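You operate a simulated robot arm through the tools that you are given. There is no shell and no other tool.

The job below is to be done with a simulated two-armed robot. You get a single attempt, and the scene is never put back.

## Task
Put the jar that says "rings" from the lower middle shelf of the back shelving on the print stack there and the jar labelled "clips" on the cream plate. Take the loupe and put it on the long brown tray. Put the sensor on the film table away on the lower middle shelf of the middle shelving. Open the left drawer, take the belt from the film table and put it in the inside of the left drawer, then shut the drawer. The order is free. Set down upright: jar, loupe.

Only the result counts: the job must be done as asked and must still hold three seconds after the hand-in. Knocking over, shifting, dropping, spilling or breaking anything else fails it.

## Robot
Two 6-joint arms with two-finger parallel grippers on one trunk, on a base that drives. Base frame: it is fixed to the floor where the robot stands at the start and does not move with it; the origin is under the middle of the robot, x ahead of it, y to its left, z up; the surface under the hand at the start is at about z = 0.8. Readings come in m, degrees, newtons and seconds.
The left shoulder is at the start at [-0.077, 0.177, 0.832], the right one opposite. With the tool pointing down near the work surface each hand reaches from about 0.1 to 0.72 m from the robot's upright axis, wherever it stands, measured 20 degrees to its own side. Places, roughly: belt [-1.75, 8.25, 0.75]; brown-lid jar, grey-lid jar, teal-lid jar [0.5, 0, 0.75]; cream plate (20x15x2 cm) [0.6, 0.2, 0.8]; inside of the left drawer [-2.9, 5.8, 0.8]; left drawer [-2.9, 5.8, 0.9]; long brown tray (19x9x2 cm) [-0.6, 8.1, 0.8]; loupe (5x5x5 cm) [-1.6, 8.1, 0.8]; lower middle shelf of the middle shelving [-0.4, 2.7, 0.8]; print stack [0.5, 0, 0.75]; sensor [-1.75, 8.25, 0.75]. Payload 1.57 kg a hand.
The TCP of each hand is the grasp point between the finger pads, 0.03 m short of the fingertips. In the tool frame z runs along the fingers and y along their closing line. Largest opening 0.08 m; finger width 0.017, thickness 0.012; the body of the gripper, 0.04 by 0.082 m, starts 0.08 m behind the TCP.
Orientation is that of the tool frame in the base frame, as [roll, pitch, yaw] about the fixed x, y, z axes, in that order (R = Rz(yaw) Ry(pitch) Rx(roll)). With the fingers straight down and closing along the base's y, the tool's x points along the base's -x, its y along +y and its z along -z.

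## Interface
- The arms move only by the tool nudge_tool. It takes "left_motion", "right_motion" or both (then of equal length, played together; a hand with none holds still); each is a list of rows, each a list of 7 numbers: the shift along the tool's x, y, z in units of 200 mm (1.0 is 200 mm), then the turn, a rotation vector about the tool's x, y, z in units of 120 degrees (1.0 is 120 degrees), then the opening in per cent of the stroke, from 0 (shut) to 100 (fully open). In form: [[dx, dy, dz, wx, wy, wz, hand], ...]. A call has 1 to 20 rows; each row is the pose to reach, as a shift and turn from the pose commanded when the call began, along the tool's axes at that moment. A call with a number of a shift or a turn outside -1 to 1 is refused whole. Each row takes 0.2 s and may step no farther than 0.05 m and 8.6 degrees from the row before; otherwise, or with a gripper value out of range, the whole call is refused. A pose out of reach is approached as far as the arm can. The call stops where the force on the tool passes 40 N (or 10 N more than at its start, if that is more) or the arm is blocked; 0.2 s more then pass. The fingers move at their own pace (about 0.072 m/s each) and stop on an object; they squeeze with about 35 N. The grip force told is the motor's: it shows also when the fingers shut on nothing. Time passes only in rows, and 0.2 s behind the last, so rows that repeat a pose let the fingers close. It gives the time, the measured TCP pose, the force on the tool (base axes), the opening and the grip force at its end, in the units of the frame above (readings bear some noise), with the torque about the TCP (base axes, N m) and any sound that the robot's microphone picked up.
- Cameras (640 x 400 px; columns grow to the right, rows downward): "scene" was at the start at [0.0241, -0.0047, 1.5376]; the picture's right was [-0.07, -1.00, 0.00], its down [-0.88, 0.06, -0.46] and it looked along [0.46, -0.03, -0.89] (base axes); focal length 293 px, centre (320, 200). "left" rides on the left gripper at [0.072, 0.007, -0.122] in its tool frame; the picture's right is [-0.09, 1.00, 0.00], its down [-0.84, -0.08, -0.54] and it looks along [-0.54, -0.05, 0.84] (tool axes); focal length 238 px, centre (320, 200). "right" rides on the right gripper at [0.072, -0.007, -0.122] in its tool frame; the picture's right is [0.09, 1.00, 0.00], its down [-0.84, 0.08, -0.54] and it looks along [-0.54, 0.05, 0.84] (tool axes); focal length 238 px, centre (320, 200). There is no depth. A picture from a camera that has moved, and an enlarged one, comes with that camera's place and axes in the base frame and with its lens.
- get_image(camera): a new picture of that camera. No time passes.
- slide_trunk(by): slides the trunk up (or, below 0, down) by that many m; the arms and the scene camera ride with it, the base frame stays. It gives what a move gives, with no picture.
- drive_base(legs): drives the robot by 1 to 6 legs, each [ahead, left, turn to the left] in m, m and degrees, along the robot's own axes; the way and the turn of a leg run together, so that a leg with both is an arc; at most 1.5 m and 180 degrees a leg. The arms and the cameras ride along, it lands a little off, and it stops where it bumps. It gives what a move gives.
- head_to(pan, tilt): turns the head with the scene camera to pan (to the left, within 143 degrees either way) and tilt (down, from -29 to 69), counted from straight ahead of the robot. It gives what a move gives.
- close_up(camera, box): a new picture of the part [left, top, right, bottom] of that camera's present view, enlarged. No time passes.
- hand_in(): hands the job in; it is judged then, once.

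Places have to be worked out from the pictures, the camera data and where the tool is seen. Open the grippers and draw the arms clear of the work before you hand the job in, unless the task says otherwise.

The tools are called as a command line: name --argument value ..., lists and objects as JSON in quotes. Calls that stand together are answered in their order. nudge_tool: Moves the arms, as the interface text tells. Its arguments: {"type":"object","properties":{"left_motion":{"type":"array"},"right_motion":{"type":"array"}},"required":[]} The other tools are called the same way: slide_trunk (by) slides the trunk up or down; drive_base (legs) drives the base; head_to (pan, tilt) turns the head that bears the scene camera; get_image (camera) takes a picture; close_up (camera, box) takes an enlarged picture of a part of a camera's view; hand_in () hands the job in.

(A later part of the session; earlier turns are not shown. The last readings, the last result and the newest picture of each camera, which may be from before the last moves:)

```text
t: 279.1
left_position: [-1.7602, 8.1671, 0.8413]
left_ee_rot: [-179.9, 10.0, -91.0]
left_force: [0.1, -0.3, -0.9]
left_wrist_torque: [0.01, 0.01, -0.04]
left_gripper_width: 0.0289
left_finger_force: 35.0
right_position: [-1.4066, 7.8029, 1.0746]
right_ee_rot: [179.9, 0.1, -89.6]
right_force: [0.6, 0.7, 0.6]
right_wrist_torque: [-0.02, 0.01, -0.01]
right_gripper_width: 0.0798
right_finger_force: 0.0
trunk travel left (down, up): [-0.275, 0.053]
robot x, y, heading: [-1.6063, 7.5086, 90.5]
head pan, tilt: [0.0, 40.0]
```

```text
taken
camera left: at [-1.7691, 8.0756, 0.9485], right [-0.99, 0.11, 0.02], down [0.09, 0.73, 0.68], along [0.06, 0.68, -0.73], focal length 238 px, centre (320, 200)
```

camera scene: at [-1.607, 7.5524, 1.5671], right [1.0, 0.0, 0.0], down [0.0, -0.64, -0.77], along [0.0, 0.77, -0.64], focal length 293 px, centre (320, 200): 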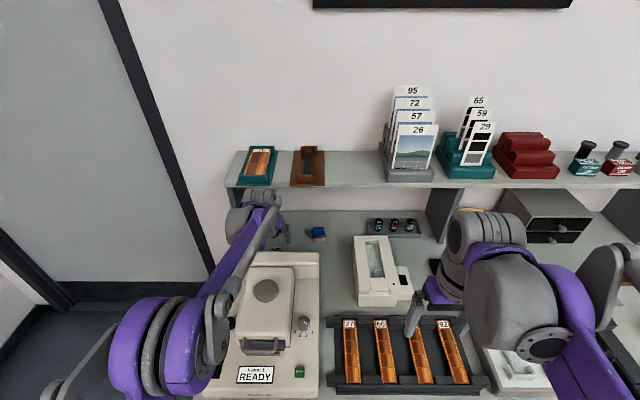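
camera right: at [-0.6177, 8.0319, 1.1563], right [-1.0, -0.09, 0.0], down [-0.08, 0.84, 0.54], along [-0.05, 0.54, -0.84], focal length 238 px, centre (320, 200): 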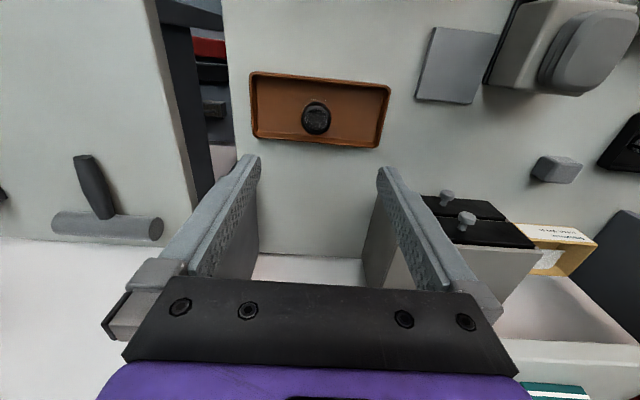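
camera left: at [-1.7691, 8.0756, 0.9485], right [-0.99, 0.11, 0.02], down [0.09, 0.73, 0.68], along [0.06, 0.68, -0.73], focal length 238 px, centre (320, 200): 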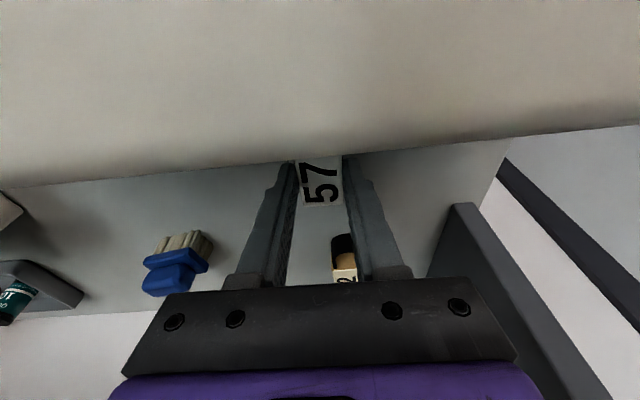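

The sensor is gripped at 0.0289 m. I'll lift it slowly straight up, clear of the scanner.

nudge_tool --left_motion '[[-0.001, 0, -0.005, 0, 0, 0, 0], [-0.003, 0, -0.015, 0, 0, 0, 0], [-0.005, 0, -0.03, 0, 0, 0, 0], [-0.009, 0, -0.05, 0, 0, 0, 0], [-0.013, 0, -0.075, 0, 0, 0, 0], [-0.017, 0, -0.1, 0, 0, 0, 0], [-0.023, 0, -0.13, 0, 0, 0, 0], [-0.03, 0, -0.17, 0, 0, 0, 0], [-0.037, 0, -0.21, 0, 0, 0, 0], [-0.044, 0, -0.25, 0, 0, 0, 0], [-0.052, 0, -0.3, 0, 0, 0, 0], [-0.061, 0, -0.35, 0, 0, 0, 0], [-0.07, 0, -0.4, 0, 0, 0, 0], [-0.079, 0, -0.45, 0, 0, 0, 0], [-0.087, 0, -0.5, 0, 0, 0, 0], [-0.096, 0, -0.55, 0, 0, 0, 0], [-0.105, 0, -0.6, 0, 0, 0, 0], [-0.113, 0, -0.65, 0, 0, 0, 0], [-0.122, 0, -0.7, 0, 0, 0, 0], [-0.129, 0, -0.74, 0, 0, 0, 0]]'

get_image --camera "left"

```text
t: 283.3
left_position: [-1.762, 8.1678, 0.9931]
left_ee_rot: [-179.9, 9.9, -91.0]
left_force: [0.3, -0.4, -1.0]
left_wrist_torque: [0.01, 0.0, -0.01]
left_gripper_width: 0.0287
left_finger_force: 35.4
right_position: [-1.4069, 7.8019, 1.0753]
right_ee_rot: [180.0, 0.0, -89.7]
right_force: [-0.2, -0.3, 0.1]
right_wrist_torque: [-0.03, -0.03, 0.0]
right_gripper_width: 0.0803
right_finger_force: 0.0
trunk travel left (down, up): [-0.275, 0.053]
robot x, y, heading: [-1.6048, 7.507, 90.2]
head pan, tilt: [0.0, 40.0]
```

```text
taken
camera left: at [-1.7707, 8.0765, 1.1001], right [-0.99, 0.11, 0.01], down [0.09, 0.73, 0.68], along [0.06, 0.68, -0.73], focal length 238 px, centre (320, 200)
```

left: 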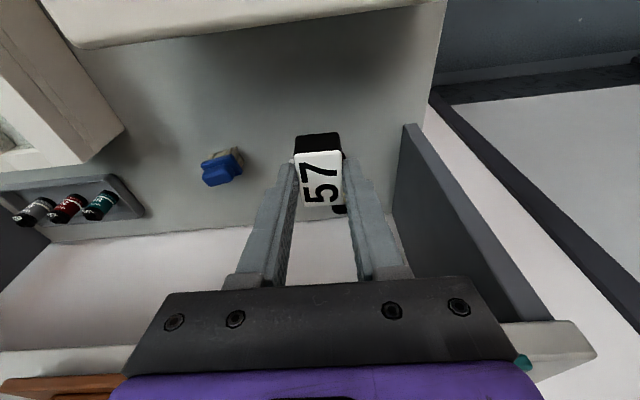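

The sensor is held. I'll retract the left hand slowly toward the robot.

nudge_tool --left_motion '[[0.02, 0, -0.02, 0, 0, 0, 0], [0.05, 0, -0.06, 0, 0, 0, 0], [0.1, 0, -0.1, 0, 0, 0, 0], [0.17, 0, -0.14, 0, 0, 0, 0], [0.24, 0, -0.17, 0, 0, 0, 0], [0.31, 0, -0.19, 0, 0, 0, 0], [0.38, 0, -0.21, 0, 0, 0, 0], [0.45, 0, -0.23, 0, 0, 0, 0], [0.52, 0, -0.25, 0, 0, 0, 0], [0.59, 0, -0.26, 0, 0, 0, 0], [0.66, 0, -0.27, 0, 0, 0, 0], [0.73, 0, -0.285, 0, 0, 0, 0], [0.8, 0, -0.3, 0, 0, 0, 0], [0.87, 0, -0.31, 0, 0, 0, 0], [0.93, 0, -0.32, 0, 0, 0, 0], [0.96, 0, -0.325, 0, 0, 0, 0]]'

nudge_tool --left_motion '[[0.03, 0, -0.01, 0, 0.02, 0, 0], [0.08, 0, -0.02, 0, 0.04, 0, 0], [0.14, 0, -0.03, 0, 0.06, 0, 0], [0.21, 0, -0.04, 0, 0.08, 0, 0], [0.28, 0, -0.05, 0, 0.08, 0, 0], [0.35, 0, -0.06, 0, 0.08, 0, 0], [0.42, 0, -0.07, 0, 0.08, 0, 0], [0.48, 0, -0.08, 0, 0.08, 0, 0], [0.5, 0, -0.08, 0, 0.08, 0, 0]]'

get_image --camera "scene"

get_image --camera "left"

```text
t: 286.7
left_position: [-1.7635, 7.9681, 1.0236]
left_ee_rot: [-180.0, 10.0, -91.0]
left_force: [0.9, -0.3, -0.3]
left_wrist_torque: [0.02, 0.01, 0.01]
left_gripper_width: 0.0286
left_finger_force: 34.8
right_position: [-1.4069, 7.8025, 1.0751]
right_ee_rot: [-179.9, 0.0, -89.6]
right_force: [-0.6, 0.0, -0.2]
right_wrist_torque: [0.0, -0.02, -0.01]
right_gripper_width: 0.08
right_finger_force: 0.2
trunk travel left (down, up): [-0.275, 0.053]
robot x, y, heading: [-1.6065, 7.5094, 90.2]
head pan, tilt: [0.0, 40.0]
```

```text
t: 288.7
left_position: [-1.7667, 7.8681, 1.0197]
left_ee_rot: [-179.9, 0.4, -91.1]
left_force: [0.0, 0.5, -0.3]
left_wrist_torque: [0.01, 0.01, -0.02]
left_gripper_width: 0.0285
left_finger_force: 35.3
right_position: [-1.4069, 7.8025, 1.0738]
right_ee_rot: [-180.0, 0.0, -89.8]
right_force: [0.0, -0.7, -0.4]
right_wrist_torque: [0.0, -0.02, -0.03]
right_gripper_width: 0.08
right_finger_force: 0.1
trunk travel left (down, up): [-0.275, 0.053]
robot x, y, heading: [-1.6119, 7.5093, 90.1]
head pan, tilt: [0.0, 40.0]
```

```text
taken
camera scene: at [-1.6071, 7.553, 1.5671], right [1.0, 0.0, 0.0], down [0.0, -0.64, -0.77], along [0.0, 0.77, -0.64], focal length 293 px, centre (320, 200)
```

scene: 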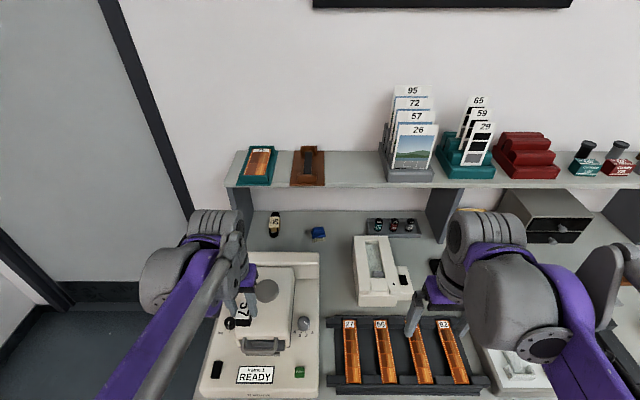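

```text
taken
camera left: at [-1.7756, 7.7945, 1.1417], right [-0.99, 0.11, 0.0], down [0.09, 0.83, 0.55], along [0.06, 0.54, -0.84], focal length 238 px, centre (320, 200)
```

left: 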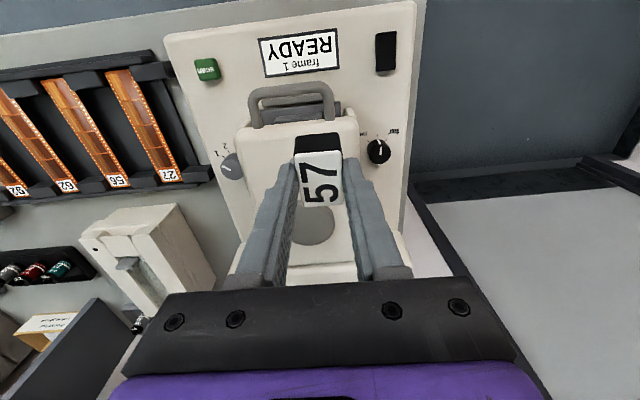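

With the sensor safe in the left hand, I'll shift left so the right arm lines up with the belt at (-1.774, 8.296), and edge 4 cm forward.

drive_base --legs '[[0, 0.32, 0], [0.045, 0, 0]]'

get_image --camera "scene"

get_image --camera "right"

get_image --camera "left"

```text
t: 292.4
left_position: [-2.088, 7.8694, 1.0206]
left_ee_rot: [-179.9, 0.5, -91.1]
left_force: [0.1, -0.4, 0.2]
left_wrist_torque: [-0.03, -0.01, -0.01]
left_gripper_width: 0.0285
left_finger_force: 35.0
right_position: [-1.727, 7.8049, 1.0757]
right_ee_rot: [179.9, 0.0, -89.8]
right_force: [-0.3, 0.1, 0.2]
right_wrist_torque: [-0.04, 0.01, 0.01]
right_gripper_width: 0.08
right_finger_force: 0.1
trunk travel left (down, up): [-0.275, 0.053]
robot x, y, heading: [-1.9341, 7.5119, 90.4]
head pan, tilt: [0.0, 40.0]
stopped in leg 2: the robot was blocked; the commanded pose is now the measured one
```

```text
taken
camera scene: at [-1.9281, 7.5551, 1.567], right [1.0, 0.0, 0.0], down [0.0, -0.64, -0.77], along [0.0, 0.77, -0.64], focal length 293 px, centre (320, 200)
```

scene: 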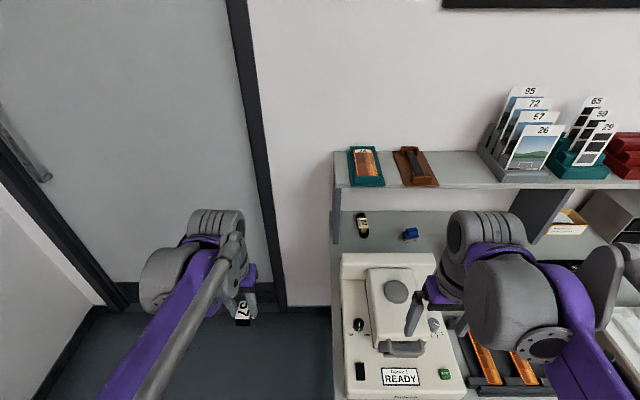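

```text
taken
camera right: at [-1.7208, 7.7326, 1.196], right [-1.0, -0.1, 0.0], down [-0.08, 0.84, 0.54], along [-0.05, 0.54, -0.84], focal length 238 px, centre (320, 200)
```

right: 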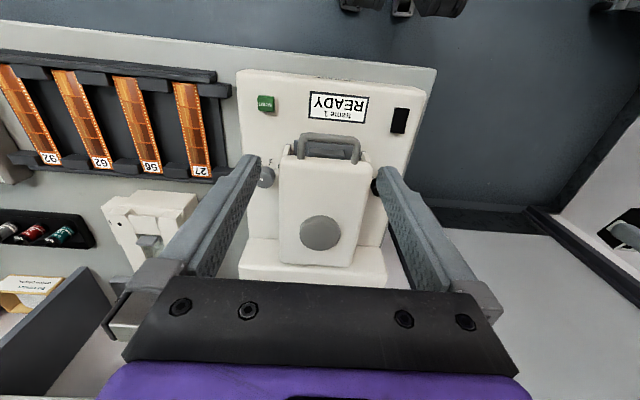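

```text
taken
camera left: at [-2.0964, 7.797, 1.1416], right [-0.99, 0.11, 0.0], down [0.09, 0.83, 0.55], along [0.06, 0.54, -0.84], focal length 238 px, centre (320, 200)
```

left: 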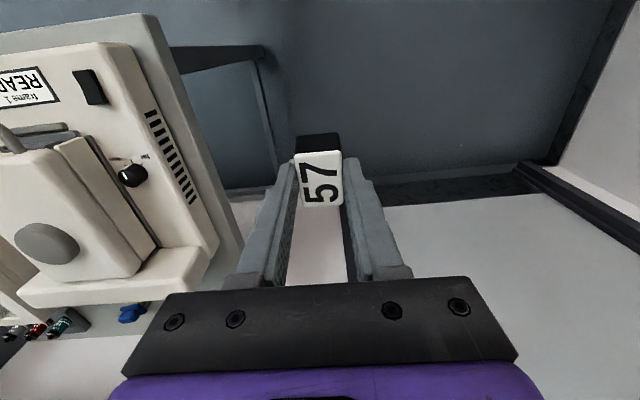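

The base touches the table leg, so it stays at y≈7.51. To give the right arm more reach and clearance over the scanner I'll raise the trunk 5 cm.

slide_trunk --by 0.05

```text
t: 293.3
left_position: [-2.0881, 7.869, 1.0705]
left_ee_rot: [-179.9, 0.3, -91.1]
left_force: [0.1, 0.0, -0.6]
left_wrist_torque: [0.0, 0.01, -0.02]
left_gripper_width: 0.0285
left_finger_force: 34.7
right_position: [-1.7271, 7.8041, 1.126]
right_ee_rot: [-179.9, 0.0, -89.8]
right_force: [0.1, 0.4, -0.6]
right_wrist_torque: [0.06, -0.01, 0.01]
right_gripper_width: 0.0798
right_finger_force: 0.1
trunk travel left (down, up): [-0.325, 0.003]
robot x, y, heading: [-1.9322, 7.511, 90.3]
head pan, tilt: [0.0, 40.0]
```

Now I'll move the right hand forward over the scanner, in line with the belt, still vertical.

nudge_tool --right_motion '[[-0.15, 0.04, 0.04, 0, 0, 0, 100], [-0.32, 0.08, 0.09, 0, 0, 0, 100], [-0.49, 0.12, 0.14, 0, 0, 0, 100], [-0.66, 0.16, 0.19, 0, 0, 0, 100], [-0.83, 0.2, 0.24, 0, 0, 0, 100], [-0.98, 0.235, 0.28, 0, 0, 0, 100], [-0.98, 0.235, 0.28, 0, 0, 0, 100]]'

nudge_tool --right_motion '[[0, 0, 0, 0, -0.06, 0, 100], [0, 0, 0, 0, -0.12, 0, 100], [0, 0, 0, 0, -0.18, 0, 100], [0, 0, 0, 0, -0.24, 0, 100], [0, 0, 0, 0, -0.3, 0, 100], [0, 0, 0, 0, -0.3, 0, 100]]'

get_image --camera "right"

get_image --camera "scene"

```text
t: 294.9
left_position: [-2.0886, 7.8689, 1.0707]
left_ee_rot: [-179.9, 0.3, -91.1]
left_force: [-0.4, -0.1, -1.5]
left_wrist_torque: [0.03, -0.03, 0.02]
left_gripper_width: 0.0287
left_finger_force: 35.3
right_position: [-1.7754, 7.9993, 1.0692]
right_ee_rot: [-180.0, 0.0, -89.8]
right_force: [-0.1, -0.4, 0.8]
right_wrist_torque: [-0.04, 0.0, 0.05]
right_gripper_width: 0.08
right_finger_force: 0.0
trunk travel left (down, up): [-0.325, 0.003]
robot x, y, heading: [-1.9279, 7.5124, 90.3]
head pan, tilt: [0.0, 40.0]
```

```text
t: 296.3
left_position: [-2.088, 7.8707, 1.0713]
left_ee_rot: [-180.0, 0.4, -91.2]
left_force: [0.0, 1.0, 0.1]
left_wrist_torque: [0.01, 0.0, 0.02]
left_gripper_width: 0.0283
left_finger_force: 34.8
right_position: [-1.7758, 8.001, 1.0691]
right_ee_rot: [179.9, 36.1, -89.7]
right_force: [-0.3, 0.1, -0.4]
right_wrist_torque: [-0.02, 0.02, -0.01]
right_gripper_width: 0.0799
right_finger_force: 0.1
trunk travel left (down, up): [-0.325, 0.003]
robot x, y, heading: [-1.9272, 7.5145, 90.3]
head pan, tilt: [0.0, 40.0]
```

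```text
taken
camera right: at [-1.768, 7.8705, 1.1243], right [-1.0, -0.08, -0.05], down [-0.08, 0.36, 0.93], along [-0.05, 0.93, -0.36], focal length 238 px, centre (320, 200)
```

right: 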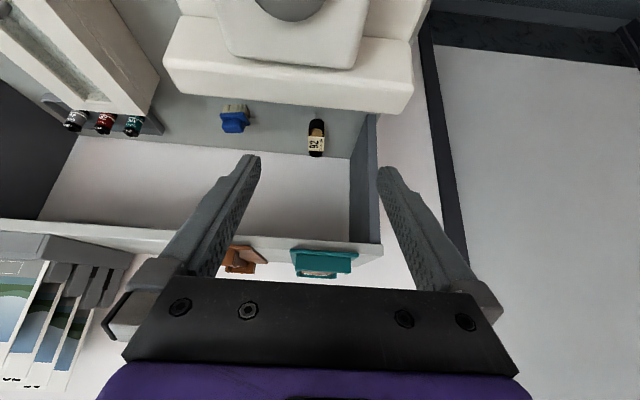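

```text
taken
camera scene: at [-1.9284, 7.5533, 1.62], right [1.0, 0.0, 0.0], down [0.0, -0.64, -0.77], along [0.0, 0.77, -0.64], focal length 293 px, centre (320, 200)
```

scene: 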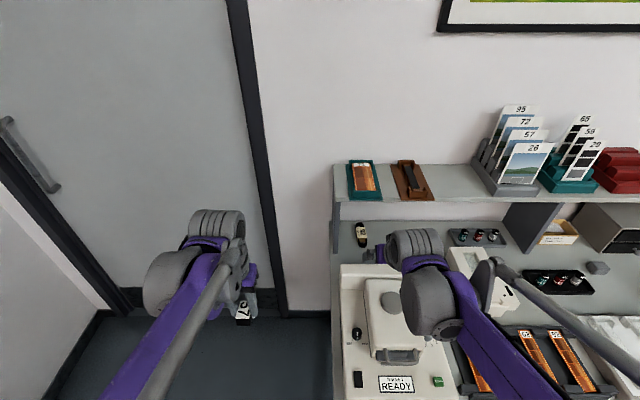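

The gripper is tilted 36° and the belt sits at about (-1.776, 8.29), with the shelf's lower edge near z≈1.055. I'll ease the hand forward to a point just before the overhang with fingers at 75%.

nudge_tool --right_motion '[[-0.1, 0, 0.16, 0, 0, 0, 85], [-0.194, 0, 0.302, 0, 0, 0, 75], [-0.285, 0, 0.449, 0, 0, 0, 75], [-0.398, 0, 0.643, 0, 0, 0, 75], [-0.505, 0, 0.826, 0, 0, 0, 75], [-0.505, 0, 0.826, 0, 0, 0, 75]]'

get_image --camera "right"

get_image --camera "scene"

```text
t: 297.7
left_position: [-2.0872, 7.8693, 1.0707]
left_ee_rot: [-179.9, 0.4, -91.1]
left_force: [0.5, -0.5, -0.8]
left_wrist_torque: [0.0, 0.0, 0.04]
left_gripper_width: 0.0283
left_finger_force: 35.0
right_position: [-1.7753, 8.1774, 0.9961]
right_ee_rot: [180.0, 35.9, -89.8]
right_force: [0.2, 0.3, -0.6]
right_wrist_torque: [0.03, 0.0, -0.03]
right_gripper_width: 0.0601
right_finger_force: 0.1
trunk travel left (down, up): [-0.325, 0.003]
robot x, y, heading: [-1.9286, 7.515, 90.2]
head pan, tilt: [0.0, 40.0]
```

```text
taken
camera right: at [-1.768, 8.0483, 1.0504], right [-1.0, -0.08, -0.05], down [-0.08, 0.36, 0.93], along [-0.05, 0.93, -0.36], focal length 238 px, centre (320, 200)
```

right: 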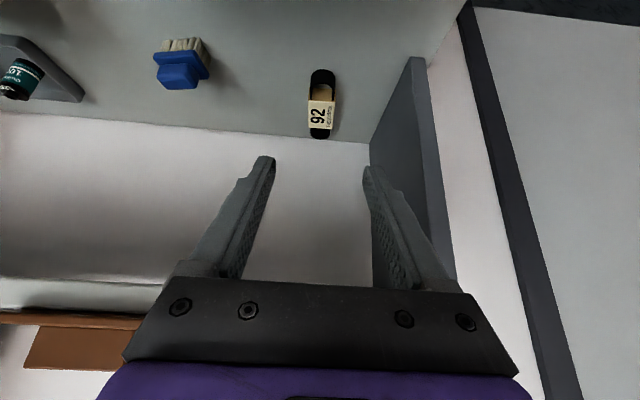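

```text
taken
camera scene: at [-1.9284, 7.5519, 1.62], right [1.0, 0.0, 0.0], down [0.0, -0.64, -0.77], along [0.0, 0.77, -0.64], focal length 293 px, centre (320, 200)
```

scene: 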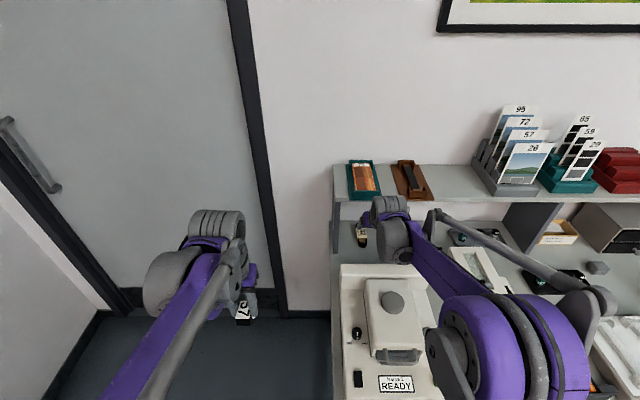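

The belt's sleeve is centred near (-1.775, 8.31) and the approach runs straight along the tool's axis. I'll slide in along it, stopping a little above the table.

nudge_tool --right_motion '[[-0.006, -0.001, 0.12, 0, 0, 0, 75], [-0.012, -0.002, 0.25, 0, 0, 0, 75], [-0.015, -0.003, 0.38, 0, 0, 0, 75], [-0.01, -0.004, 0.5, 0, 0, 0, 75], [-0.004, -0.005, 0.62, 0, 0, 0, 75], [0.002, -0.006, 0.74, 0, 0, 0, 75], [0.005, -0.006, 0.84, 0, 0, 0, 75], [0.007, -0.006, 0.92, 0, 0, 0, 75], [0.007, -0.006, 0.92, 0, 0, 0, 75]]'

get_image --camera "right"

get_image --camera "scene"

```text
t: 299.7
left_position: [-2.0883, 7.8711, 1.0704]
left_ee_rot: [-179.9, 0.4, -91.1]
left_force: [-0.3, 0.2, 0.0]
left_wrist_torque: [0.0, -0.01, -0.02]
left_gripper_width: 0.0285
left_finger_force: 34.6
right_position: [-1.7741, 8.285, 0.8464]
right_ee_rot: [179.9, 36.2, -89.7]
right_force: [0.0, -0.1, -0.3]
right_wrist_torque: [-0.01, 0.01, -0.01]
right_gripper_width: 0.0601
right_finger_force: 0.0
trunk travel left (down, up): [-0.325, 0.003]
robot x, y, heading: [-1.9305, 7.5084, 90.2]
head pan, tilt: [0.0, 40.0]
```

```text
taken
camera right: at [-1.7674, 8.156, 0.9009], right [-1.0, -0.08, -0.05], down [-0.08, 0.36, 0.93], along [-0.05, 0.93, -0.36], focal length 238 px, centre (320, 200)
```

right: 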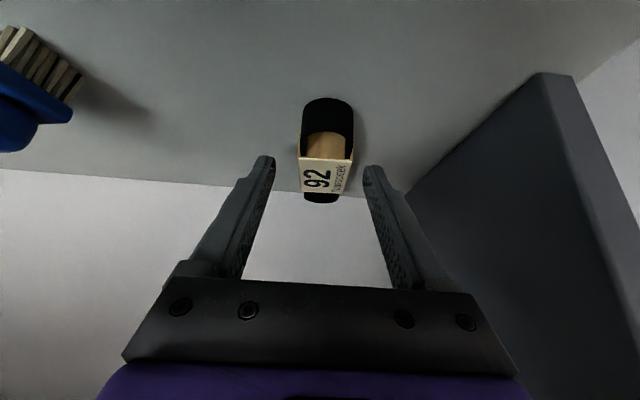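

```text
taken
camera scene: at [-1.9284, 7.5526, 1.62], right [1.0, 0.0, 0.0], down [0.0, -0.64, -0.77], along [0.0, 0.77, -0.64], focal length 293 px, centre (320, 200)
```

scene: 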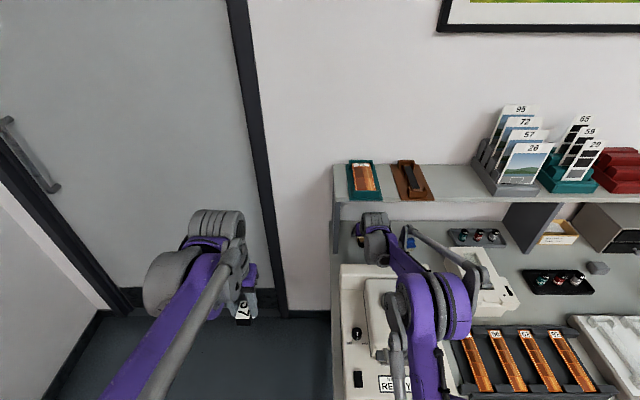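

The belt lies just between the fingertips, about 5 mm toward the panel side. I'll shift 5 mm, lower slightly and close the fingers on it.

nudge_tool --right_motion '[[0.004, 0.013, 0.012, 0, 0, 0, 75], [0.008, 0.026, 0.024, 0, 0, 0, 75], [0.011, 0.028, 0.034, 0, 0, 0, 75], [0.011, 0.028, 0.034, 0, 0, 0, 60], [0.011, 0.028, 0.034, 0, 0, 0, 45], [0.011, 0.028, 0.034, 0, 0, 0, 30], [0.011, 0.028, 0.034, 0, 0, 0, 0], [0.011, 0.028, 0.034, 0, 0, 0, 0], [0.011, 0.028, 0.034, 0, 0, 0, 0]]'

get_image --camera "right"

```text
t: 301.7
left_position: [-2.0885, 7.8689, 1.0711]
left_ee_rot: [-179.9, 0.4, -91.1]
left_force: [0.5, 0.9, -0.6]
left_wrist_torque: [-0.01, 0.02, -0.03]
left_gripper_width: 0.0285
left_finger_force: 34.6
right_position: [-1.7812, 8.288, 0.8384]
right_ee_rot: [-180.0, 36.0, -89.8]
right_force: [-0.3, 0.4, 0.1]
right_wrist_torque: [0.0, 0.02, 0.04]
right_gripper_width: 0.035
right_finger_force: 35.2
trunk travel left (down, up): [-0.325, 0.003]
robot x, y, heading: [-1.9289, 7.5139, 89.9]
head pan, tilt: [0.0, 40.0]
```

```text
taken
camera right: at [-1.7742, 8.1581, 0.8936], right [-1.0, -0.08, -0.05], down [-0.08, 0.36, 0.93], along [-0.05, 0.93, -0.36], focal length 238 px, centre (320, 200)
```

right: 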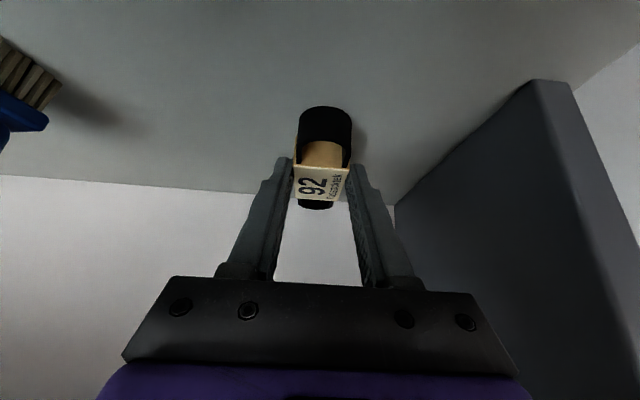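

The belt is gripped at 0.035 m. I'll lift 1 cm straight up and then back out slowly along the tool axis, clear of shelf and scanner.

nudge_tool --right_motion '[[-0.003, 0, -0.004, 0, 0, 0, 0], [-0.009, 0, -0.012, 0, 0, 0, 0], [-0.018, 0, -0.025, 0, 0, 0, 0], [-0.029, 0, -0.04, 0, 0, 0, 0], [-0.029, 0, -0.06, 0, 0, 0, 0], [-0.029, 0, -0.09, 0, 0, 0, 0], [-0.029, 0, -0.13, 0, 0, 0, 0], [-0.029, 0, -0.17, 0, 0, 0, 0], [-0.029, 0, -0.22, 0, 0, 0, 0], [-0.029, 0, -0.27, 0, 0, 0, 0], [-0.029, 0, -0.32, 0, 0, 0, 0], [-0.029, 0, -0.37, 0, 0, 0, 0], [-0.029, 0, -0.42, 0, 0, 0, 0], [-0.029, 0, -0.47, 0, 0, 0, 0], [-0.029, 0, -0.52, 0, 0, 0, 0], [-0.029, 0, -0.57, 0, 0, 0, 0], [-0.029, 0, -0.62, 0, 0, 0, 0], [-0.029, 0, -0.67, 0, 0, 0, 0], [-0.029, 0, -0.72, 0, 0, 0, 0], [-0.029, 0, -0.76, 0, 0, 0, 0]]'

get_image --camera "right"

get_image --camera "scene"

```text
t: 305.9
left_position: [-2.0884, 7.8693, 1.0706]
left_ee_rot: [180.0, 0.4, -91.2]
left_force: [0.0, -0.4, -0.4]
left_wrist_torque: [0.04, 0.0, 0.02]
left_gripper_width: 0.0287
left_finger_force: 35.1
right_position: [-1.7817, 8.2026, 0.9649]
right_ee_rot: [-180.0, 36.0, -89.8]
right_force: [0.1, 0.0, -0.3]
right_wrist_torque: [-0.01, 0.01, -0.02]
right_gripper_width: 0.0349
right_finger_force: 35.0
trunk travel left (down, up): [-0.325, 0.003]
robot x, y, heading: [-1.9316, 7.5096, 90.0]
head pan, tilt: [0.0, 40.0]
```

```text
taken
camera right: at [-1.7739, 8.074, 1.0201], right [-1.0, -0.08, -0.05], down [-0.08, 0.36, 0.93], along [-0.05, 0.93, -0.36], focal length 238 px, centre (320, 200)
```

right: 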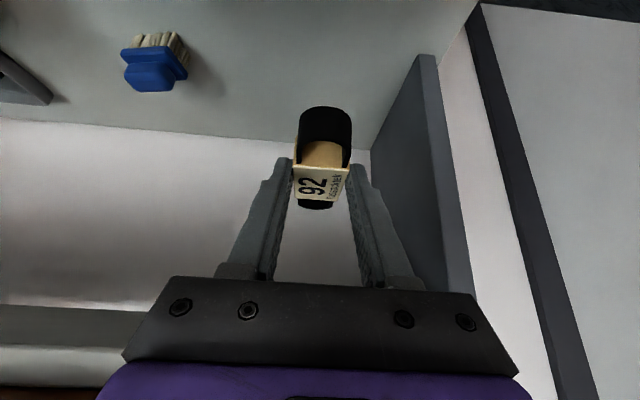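

```text
taken
camera scene: at [-1.9283, 7.5527, 1.62], right [1.0, 0.0, 0.0], down [0.0, -0.64, -0.77], along [0.0, 0.77, -0.64], focal length 293 px, centre (320, 200)
```

scene: 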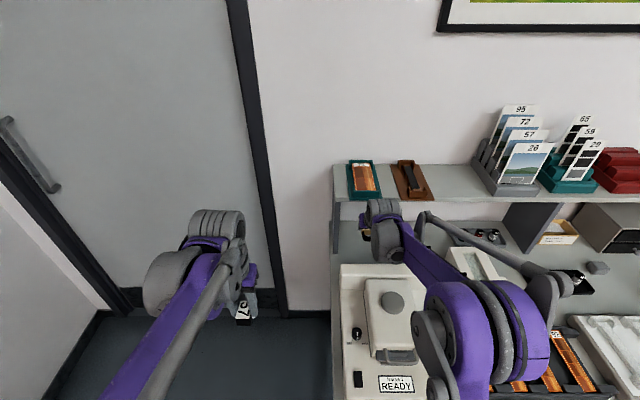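

The belt is out and held. I'll go a little further up the axis and then straight back toward the robot below the shelf level.

nudge_tool --right_motion '[[0, 0, -0.03, 0, 0, 0, 0], [0, 0, -0.07, 0, 0, 0, 0], [0, 0, -0.11, 0, 0, 0, 0], [0, 0, -0.15, 0, 0, 0, 0], [0, 0, -0.19, 0, 0, 0, 0], [0.03, 0, -0.22, 0, 0, 0, 0], [0.07, 0, -0.25, 0, 0, 0, 0], [0.12, 0, -0.287, 0, 0, 0, 0], [0.17, 0, -0.323, 0, 0, 0, 0], [0.22, 0, -0.36, 0, 0, 0, 0], [0.27, 0, -0.396, 0, 0, 0, 0], [0.32, 0, -0.432, 0, 0, 0, 0], [0.37, 0, -0.468, 0, 0, 0, 0], [0.42, 0, -0.505, 0, 0, 0, 0], [0.47, 0, -0.541, 0, 0, 0, 0], [0.53, 0, -0.584, 0, 0, 0, 0], [0.59, 0, -0.628, 0, 0, 0, 0], [0.65, 0, -0.671, 0, 0, 0, 0], [0.69, 0, -0.7, 0, 0, 0, 0], [0.7, 0, -0.707, 0, 0, 0, 0]]'

get_image --camera "right"

get_image --camera "scene"

```text
t: 310.1
left_position: [-2.0889, 7.8709, 1.0698]
left_ee_rot: [-179.9, 0.4, -91.1]
left_force: [-0.5, 0.2, -0.1]
left_wrist_torque: [0.0, 0.02, -0.02]
left_gripper_width: 0.0284
left_finger_force: 35.1
right_position: [-1.7815, 8.0067, 0.9959]
right_ee_rot: [179.9, 36.0, -89.8]
right_force: [-0.3, 0.3, 0.0]
right_wrist_torque: [-0.03, -0.02, 0.05]
right_gripper_width: 0.0349
right_finger_force: 34.6
trunk travel left (down, up): [-0.325, 0.003]
robot x, y, heading: [-1.9279, 7.5137, 90.5]
head pan, tilt: [0.0, 40.0]
```

```text
taken
camera right: at [-1.7736, 7.8777, 1.0519], right [-1.0, -0.08, -0.05], down [-0.08, 0.36, 0.93], along [-0.05, 0.93, -0.36], focal length 238 px, centre (320, 200)
```

right: 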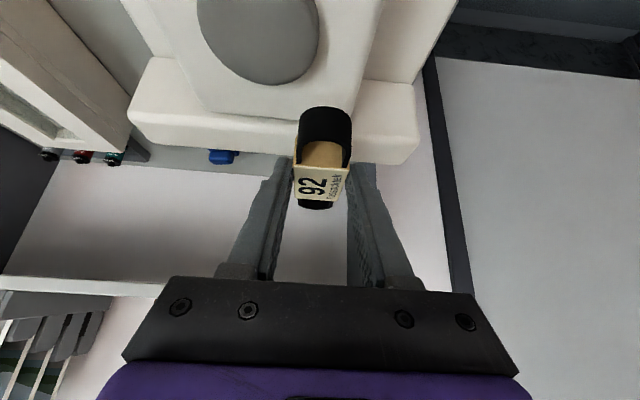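

```text
taken
camera scene: at [-1.9283, 7.553, 1.62], right [1.0, 0.0, 0.0], down [0.0, -0.64, -0.77], along [0.0, 0.77, -0.64], focal length 293 px, centre (320, 200)
```

scene: 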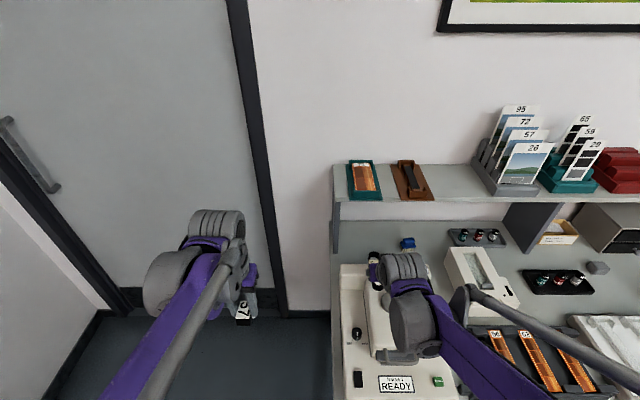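

The belt is clear of the shelf. I'll raise and retract the right hand for travel.

nudge_tool --right_motion '[[0.005, 0, -0.03, 0, 0, 0, 0], [0.015, 0, -0.08, 0, 0, 0, 0], [0.03, 0, -0.14, 0, 0, 0, 0], [0.045, 0, -0.2, 0, 0, 0, 0], [0.065, 0, -0.27, 0, 0, 0, 0], [0.085, 0, -0.34, 0, 0, 0, 0], [0.105, 0, -0.41, 0, 0, 0, 0], [0.125, 0, -0.48, 0, 0, 0, 0], [0.145, 0, -0.55, 0, 0, 0, 0], [0.165, 0, -0.62, 0, 0, 0, 0], [0.18, 0, -0.69, 0, 0, 0, 0], [0.19, 0, -0.74, 0, 0, 0, 0], [0.193, 0, -0.757, 0, 0, 0, 0]]'

drive_base --legs '[[-0.5, 0, 0]]'

get_image --camera "right"

get_image --camera "left"

get_image --camera "scene"

```text
t: 312.9
left_position: [-2.0872, 7.8704, 1.0706]
left_ee_rot: [-179.9, 0.5, -91.1]
left_force: [-0.1, 0.6, -0.3]
left_wrist_torque: [-0.01, 0.01, -0.01]
left_gripper_width: 0.0286
left_finger_force: 35.0
right_position: [-1.7814, 7.8875, 1.0971]
right_ee_rot: [180.0, 36.0, -89.8]
right_force: [0.7, -0.5, -0.5]
right_wrist_torque: [-0.04, -0.01, 0.0]
right_gripper_width: 0.035
right_finger_force: 35.0
trunk travel left (down, up): [-0.325, 0.003]
robot x, y, heading: [-1.9289, 7.5114, 90.2]
head pan, tilt: [0.0, 40.0]
```

```text
t: 315.8
left_position: [-2.0869, 7.3758, 1.0703]
left_ee_rot: [-179.9, 0.4, -90.7]
left_force: [0.3, 0.3, -1.2]
left_wrist_torque: [0.0, 0.07, 0.01]
left_gripper_width: 0.0285
left_finger_force: 34.8
right_position: [-1.7783, 7.3951, 1.098]
right_ee_rot: [179.9, 36.1, -89.5]
right_force: [0.0, 0.4, -0.8]
right_wrist_torque: [-0.01, -0.01, -0.03]
right_gripper_width: 0.0352
right_finger_force: 35.1
trunk travel left (down, up): [-0.325, 0.003]
robot x, y, heading: [-1.9246, 7.0197, 90.5]
head pan, tilt: [0.0, 40.0]
```

```text
taken
camera right: at [-1.7713, 7.2654, 1.1526], right [-0.99, -0.09, -0.05], down [-0.08, 0.36, 0.93], along [-0.06, 0.93, -0.36], focal length 238 px, centre (320, 200)
```

right: 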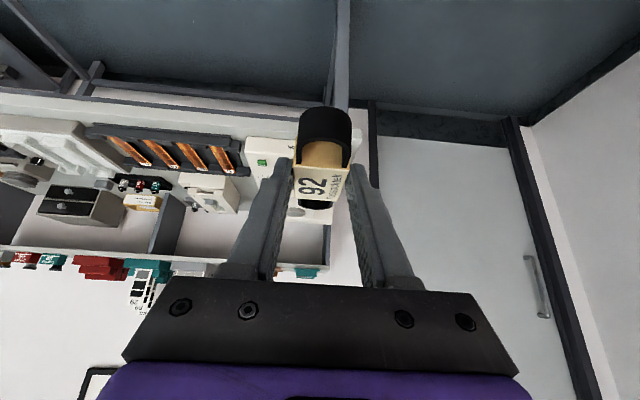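

```text
taken
camera left: at [-2.095, 7.3032, 1.1919], right [-0.99, 0.1, 0.0], down [0.09, 0.83, 0.55], along [0.06, 0.54, -0.84], focal length 238 px, centre (320, 200)
```

left: 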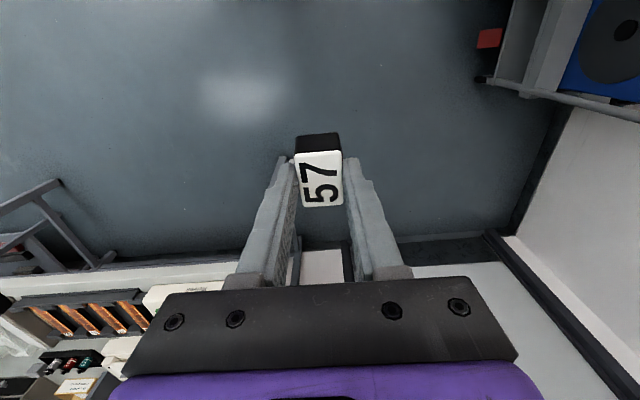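

```text
taken
camera scene: at [-1.9251, 7.0601, 1.6201], right [1.0, 0.01, 0.0], down [0.01, -0.64, -0.77], along [-0.01, 0.77, -0.64], focal length 293 px, centre (320, 200)
```

scene: 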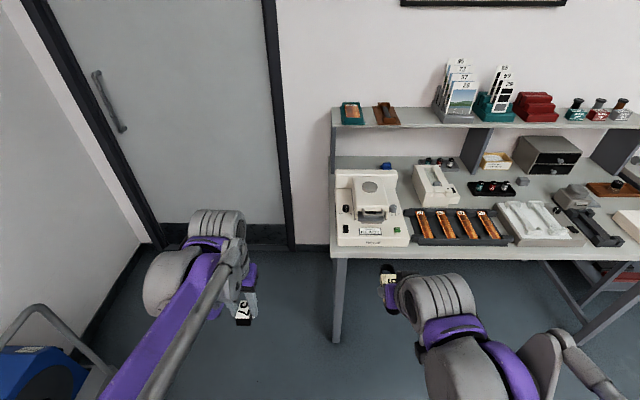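

Both objects are still held firmly. I'll back down the room to the drawer's level and turn to face it.

drive_base --legs '[[-1.2, 0, 0]]'

drive_base --legs '[[-0.1, 0, 0], [0, 0, 89.5]]'

head_to --pan 0 --tilt 45

get_image --camera "scene"

```text
t: 321.9
left_position: [-2.0746, 6.172, 1.07]
left_ee_rot: [-179.9, 0.4, -90.7]
left_force: [0.5, 0.3, -0.9]
left_wrist_torque: [0.0, 0.02, -0.01]
left_gripper_width: 0.0287
left_finger_force: 35.3
right_position: [-1.7665, 6.1907, 1.0981]
right_ee_rot: [-180.0, 36.0, -89.5]
right_force: [-0.3, -0.6, -0.9]
right_wrist_torque: [0.01, 0.03, 0.01]
right_gripper_width: 0.0349
right_finger_force: 35.0
trunk travel left (down, up): [-0.325, 0.003]
robot x, y, heading: [-1.9164, 5.8127, 90.3]
head pan, tilt: [0.0, 40.0]
```

```text
t: 326.9
left_position: [-2.2706, 5.5516, 1.069]
left_ee_rot: [-179.8, 0.5, -0.6]
left_force: [-0.7, -0.8, 0.8]
left_wrist_torque: [0.02, 0.02, 0.02]
left_gripper_width: 0.0286
left_finger_force: 34.9
right_position: [-2.2899, 5.858, 1.0966]
right_ee_rot: [179.9, 36.0, 0.7]
right_force: [0.0, 0.0, -0.3]
right_wrist_torque: [0.01, -0.03, 0.01]
right_gripper_width: 0.0347
right_finger_force: 34.8
trunk travel left (down, up): [-0.325, 0.003]
robot x, y, heading: [-1.9091, 5.7131, -179.3]
head pan, tilt: [0.0, 40.0]
```

```text
t: 327.6
left_position: [-2.2708, 5.5511, 1.0705]
left_ee_rot: [-179.9, 0.4, -0.6]
left_force: [0.4, -0.1, -0.5]
left_wrist_torque: [0.02, 0.0, -0.01]
left_gripper_width: 0.0287
left_finger_force: 35.0
right_position: [-2.2893, 5.8591, 1.0971]
right_ee_rot: [180.0, 36.1, 0.7]
right_force: [-0.6, 0.2, -0.5]
right_wrist_torque: [0.0, -0.01, 0.03]
right_gripper_width: 0.035
right_finger_force: 34.8
trunk travel left (down, up): [-0.325, 0.003]
robot x, y, heading: [-1.9134, 5.7086, -179.1]
head pan, tilt: [0.0, 45.0]
```

```text
taken
camera scene: at [-1.9495, 5.7122, 1.6128], right [-0.01, 1.0, 0.0], down [0.71, 0.01, -0.71], along [-0.71, -0.01, -0.71], focal length 293 px, centre (320, 200)
```

scene: 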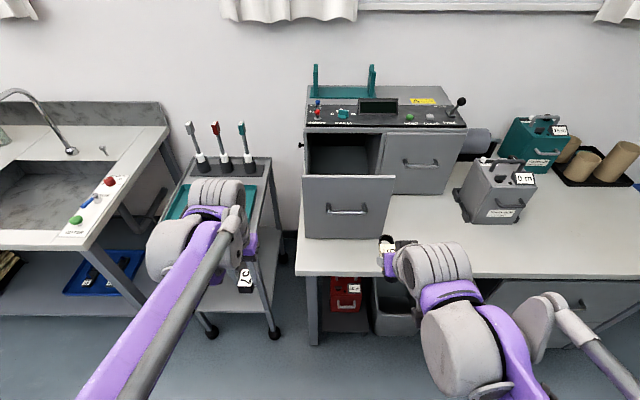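

I'll zoom in on the open drawer to see its interior.

close_up --camera "scene" --box '[280, 60, 480, 260]'

```text
2.00 times, centred on (380, 160) of scene
camera zoom: at [-1.9495, 5.7122, 1.6128], right [-0.01, 1.0, 0.0], down [0.71, 0.01, -0.71], along [-0.71, -0.01, -0.71], focal length 586 px, centre (200, 280)
```

zoom: 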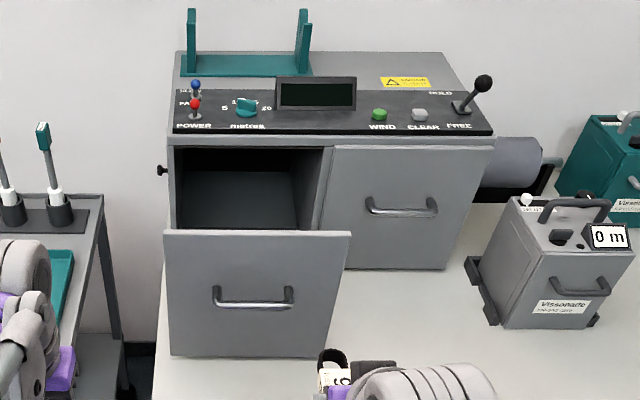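

The interior is open behind the tall front plate (top z≈1.055, x≈-2.60). I'll set the right gripper vertical and raise it so the belt clears the plate.

nudge_tool --right_motion '[[-0.02, 0, -0.03, 0, 0, 0, 0], [-0.05, 0, -0.07, 0, 0.02, 0, 0], [-0.08, 0, -0.11, 0, 0.05, 0, 0], [-0.11, 0, -0.15, 0, 0.09, 0, 0], [-0.14, 0, -0.19, 0, 0.13, 0, 0], [-0.17, 0, -0.23, 0, 0.17, 0, 0], [-0.2, 0, -0.27, 0, 0.21, 0, 0], [-0.23, 0, -0.31, 0, 0.25, 0, 0], [-0.25, 0, -0.343, 0, 0.28, 0, 0], [-0.25, 0, -0.343, 0, 0.3, 0, 0], [-0.25, 0, -0.343, 0, 0.3, 0, 0]]'

get_image --camera "right"

get_image --camera "scene"

```text
t: 329.9
left_position: [-2.2707, 5.5508, 1.0706]
left_ee_rot: [-179.9, 0.3, -0.6]
left_force: [0.2, -0.3, -0.5]
left_wrist_torque: [-0.01, -0.01, 0.01]
left_gripper_width: 0.0286
left_finger_force: 35.1
right_position: [-2.2894, 5.8593, 1.1826]
right_ee_rot: [180.0, -0.2, 0.8]
right_force: [0.2, -0.2, -0.3]
right_wrist_torque: [-0.01, 0.0, -0.04]
right_gripper_width: 0.0347
right_finger_force: 35.1
trunk travel left (down, up): [-0.325, 0.003]
robot x, y, heading: [-1.9148, 5.7098, -179.3]
head pan, tilt: [0.0, 45.0]
```

```text
taken
camera right: at [-2.2181, 5.8663, 1.3031], right [0.1, -0.99, 0.0], down [-0.84, -0.09, 0.54], along [-0.54, -0.06, -0.84], focal length 238 px, centre (320, 200)
```

right: 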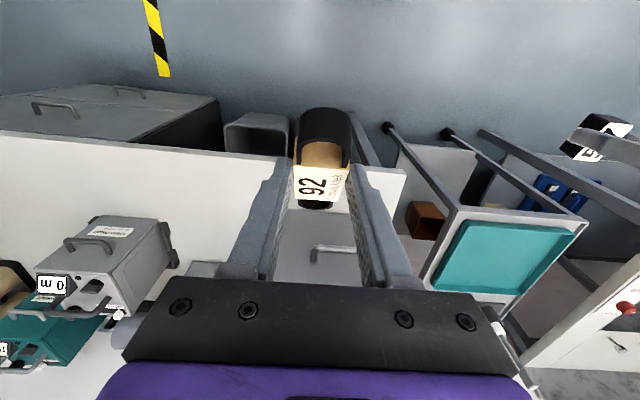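

```text
taken
camera scene: at [-1.9493, 5.7122, 1.6127], right [-0.01, 1.0, 0.0], down [0.71, 0.01, -0.71], along [-0.71, -0.01, -0.71], focal length 293 px, centre (320, 200)
```

scene: 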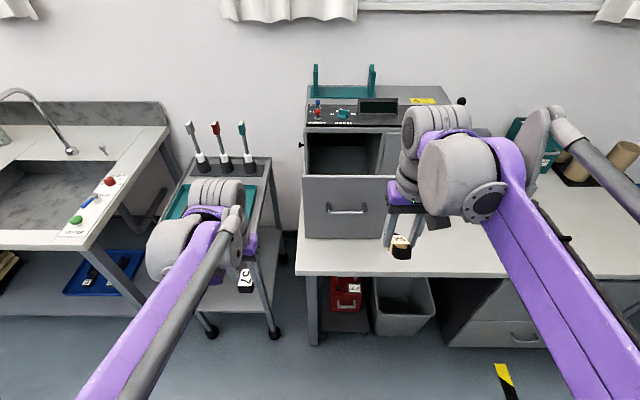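

The belt hangs well above the plate height. I'll shift the right hand 7 cm toward the drawer's middle (y≈5.79) and then drive forward 0.23 m.

nudge_tool --right_motion '[[0, 0.03, 0, 0, 0, 0, 0], [0, 0.08, 0, 0, 0, 0, 0], [0, 0.14, 0, 0, 0, 0, 0], [0, 0.2, 0, 0, 0, 0, 0], [0, 0.26, 0, 0, 0, 0, 0], [0, 0.31, 0, 0, 0, 0, 0], [0, 0.34, 0, 0, 0, 0, 0], [0, 0.35, 0, 0, 0, 0, 0]]'

drive_base --legs '[[0.23, 0, -0.6]]'

get_image --camera "right"

get_image --camera "scene"

```text
t: 331.8
left_position: [-2.2715, 5.5516, 1.0702]
left_ee_rot: [-179.9, 0.4, -0.6]
left_force: [0.1, -0.3, -0.4]
left_wrist_torque: [0.01, -0.04, -0.02]
left_gripper_width: 0.0288
left_finger_force: 35.3
right_position: [-2.2888, 5.7891, 1.1822]
right_ee_rot: [180.0, 0.0, 0.7]
right_force: [-0.2, 0.2, -0.2]
right_wrist_torque: [0.02, -0.03, 0.01]
right_gripper_width: 0.0349
right_finger_force: 34.9
trunk travel left (down, up): [-0.325, 0.003]
robot x, y, heading: [-1.9121, 5.7134, -179.4]
head pan, tilt: [0.0, 45.0]
```

```text
t: 333.5
left_position: [-2.5035, 5.555, 1.0697]
left_ee_rot: [-179.9, 0.4, -1.3]
left_force: [-0.9, 1.4, 0.6]
left_wrist_torque: [0.02, 0.01, 0.05]
left_gripper_width: 0.0288
left_finger_force: 34.8
right_position: [-2.5178, 5.794, 1.1811]
right_ee_rot: [180.0, 0.0, -0.1]
right_force: [-0.2, 0.7, -0.6]
right_wrist_torque: [-0.01, 0.05, 0.0]
right_gripper_width: 0.035
right_finger_force: 34.6
trunk travel left (down, up): [-0.325, 0.003]
robot x, y, heading: [-2.144, 5.7135, 179.8]
head pan, tilt: [0.0, 45.0]
```

```text
taken
camera right: at [-2.4469, 5.799, 1.3023], right [0.09, -1.0, 0.0], down [-0.84, -0.08, 0.54], along [-0.54, -0.05, -0.84], focal length 238 px, centre (320, 200)
```

right: 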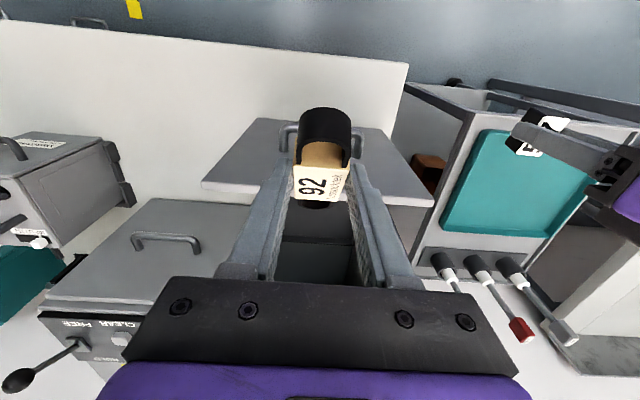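

```text
taken
camera scene: at [-2.1802, 5.7113, 1.6125], right [0.0, 1.0, 0.0], down [0.71, 0.0, -0.71], along [-0.71, 0.0, -0.71], focal length 293 px, centre (320, 200)
```

scene: 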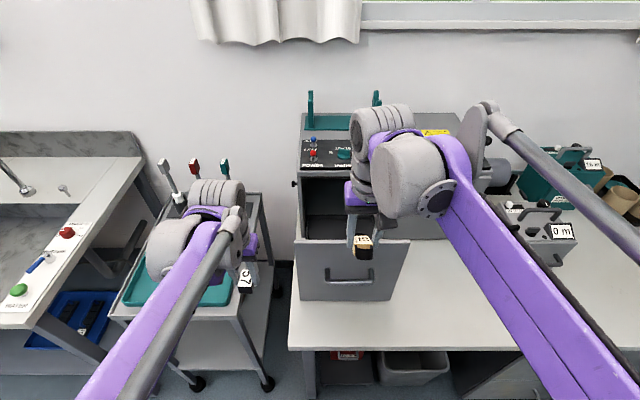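

The belt is in front of the drawer's centre. I'll move it forward over the open gap at this height, slowly.

nudge_tool --right_motion '[[-0.02, 0, 0, 0, 0, 0, 0], [-0.06, 0, 0, 0, 0, 0, 0], [-0.12, 0, 0, 0, 0, 0, 0], [-0.19, 0, 0, 0, 0, 0, 0], [-0.26, 0, 0, 0, 0, 0, 0], [-0.33, 0, 0, 0, 0, 0, 0], [-0.4, 0, 0, 0, 0, 0, 0], [-0.47, 0, 0, 0, 0, 0, 0], [-0.54, 0, 0, 0, 0, 0, 0], [-0.61, 0, 0, 0, 0, 0, 0], [-0.68, 0, 0, 0, 0, 0, 0], [-0.75, 0, 0, 0, 0, 0, 0], [-0.82, 0, 0, 0, 0, 0, 0], [-0.89, 0, 0, 0, 0, 0, 0], [-0.95, 0, 0, 0, 0, 0, 0], [-0.99, 0, 0, 0, 0, 0, 0], [-1.0, 0, 0, 0, 0, 0, 0]]'

get_image --camera "right"

get_image --camera "scene"

```text
t: 337.1
left_position: [-2.5038, 5.5542, 1.0701]
left_ee_rot: [180.0, 0.4, -1.3]
left_force: [0.4, -0.1, 1.0]
left_wrist_torque: [0.03, 0.0, -0.01]
left_gripper_width: 0.0286
left_finger_force: 35.4
right_position: [-2.7197, 5.7926, 1.1814]
right_ee_rot: [179.9, 0.0, 0.0]
right_force: [0.1, 0.5, -0.9]
right_wrist_torque: [-0.02, -0.01, 0.02]
right_gripper_width: 0.0351
right_finger_force: 35.3
trunk travel left (down, up): [-0.325, 0.003]
robot x, y, heading: [-2.1424, 5.7118, 179.9]
head pan, tilt: [0.0, 45.0]
```

```text
taken
camera right: at [-2.6478, 5.7985, 1.3024], right [0.09, -1.0, 0.0], down [-0.84, -0.08, 0.54], along [-0.54, -0.05, -0.84], focal length 238 px, centre (320, 200)
```

right: 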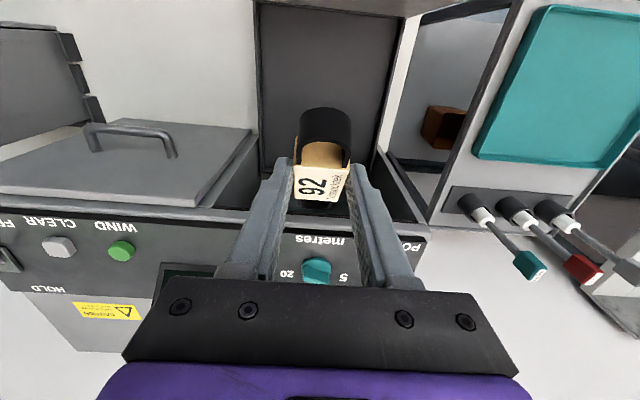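

```text
taken
camera scene: at [-2.181, 5.7113, 1.6127], right [0.0, 1.0, 0.0], down [0.71, 0.0, -0.71], along [-0.71, 0.0, -0.71], focal length 293 px, centre (320, 200)
```

scene: 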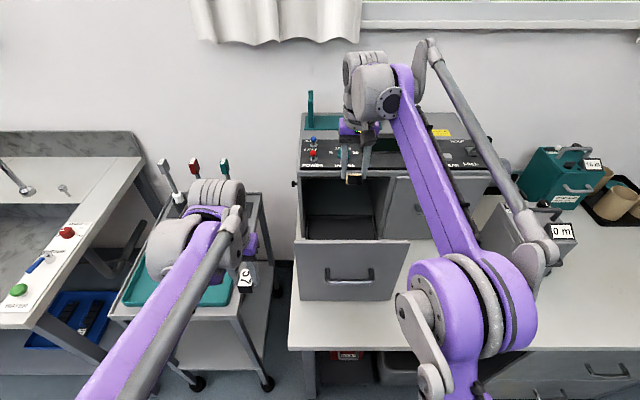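

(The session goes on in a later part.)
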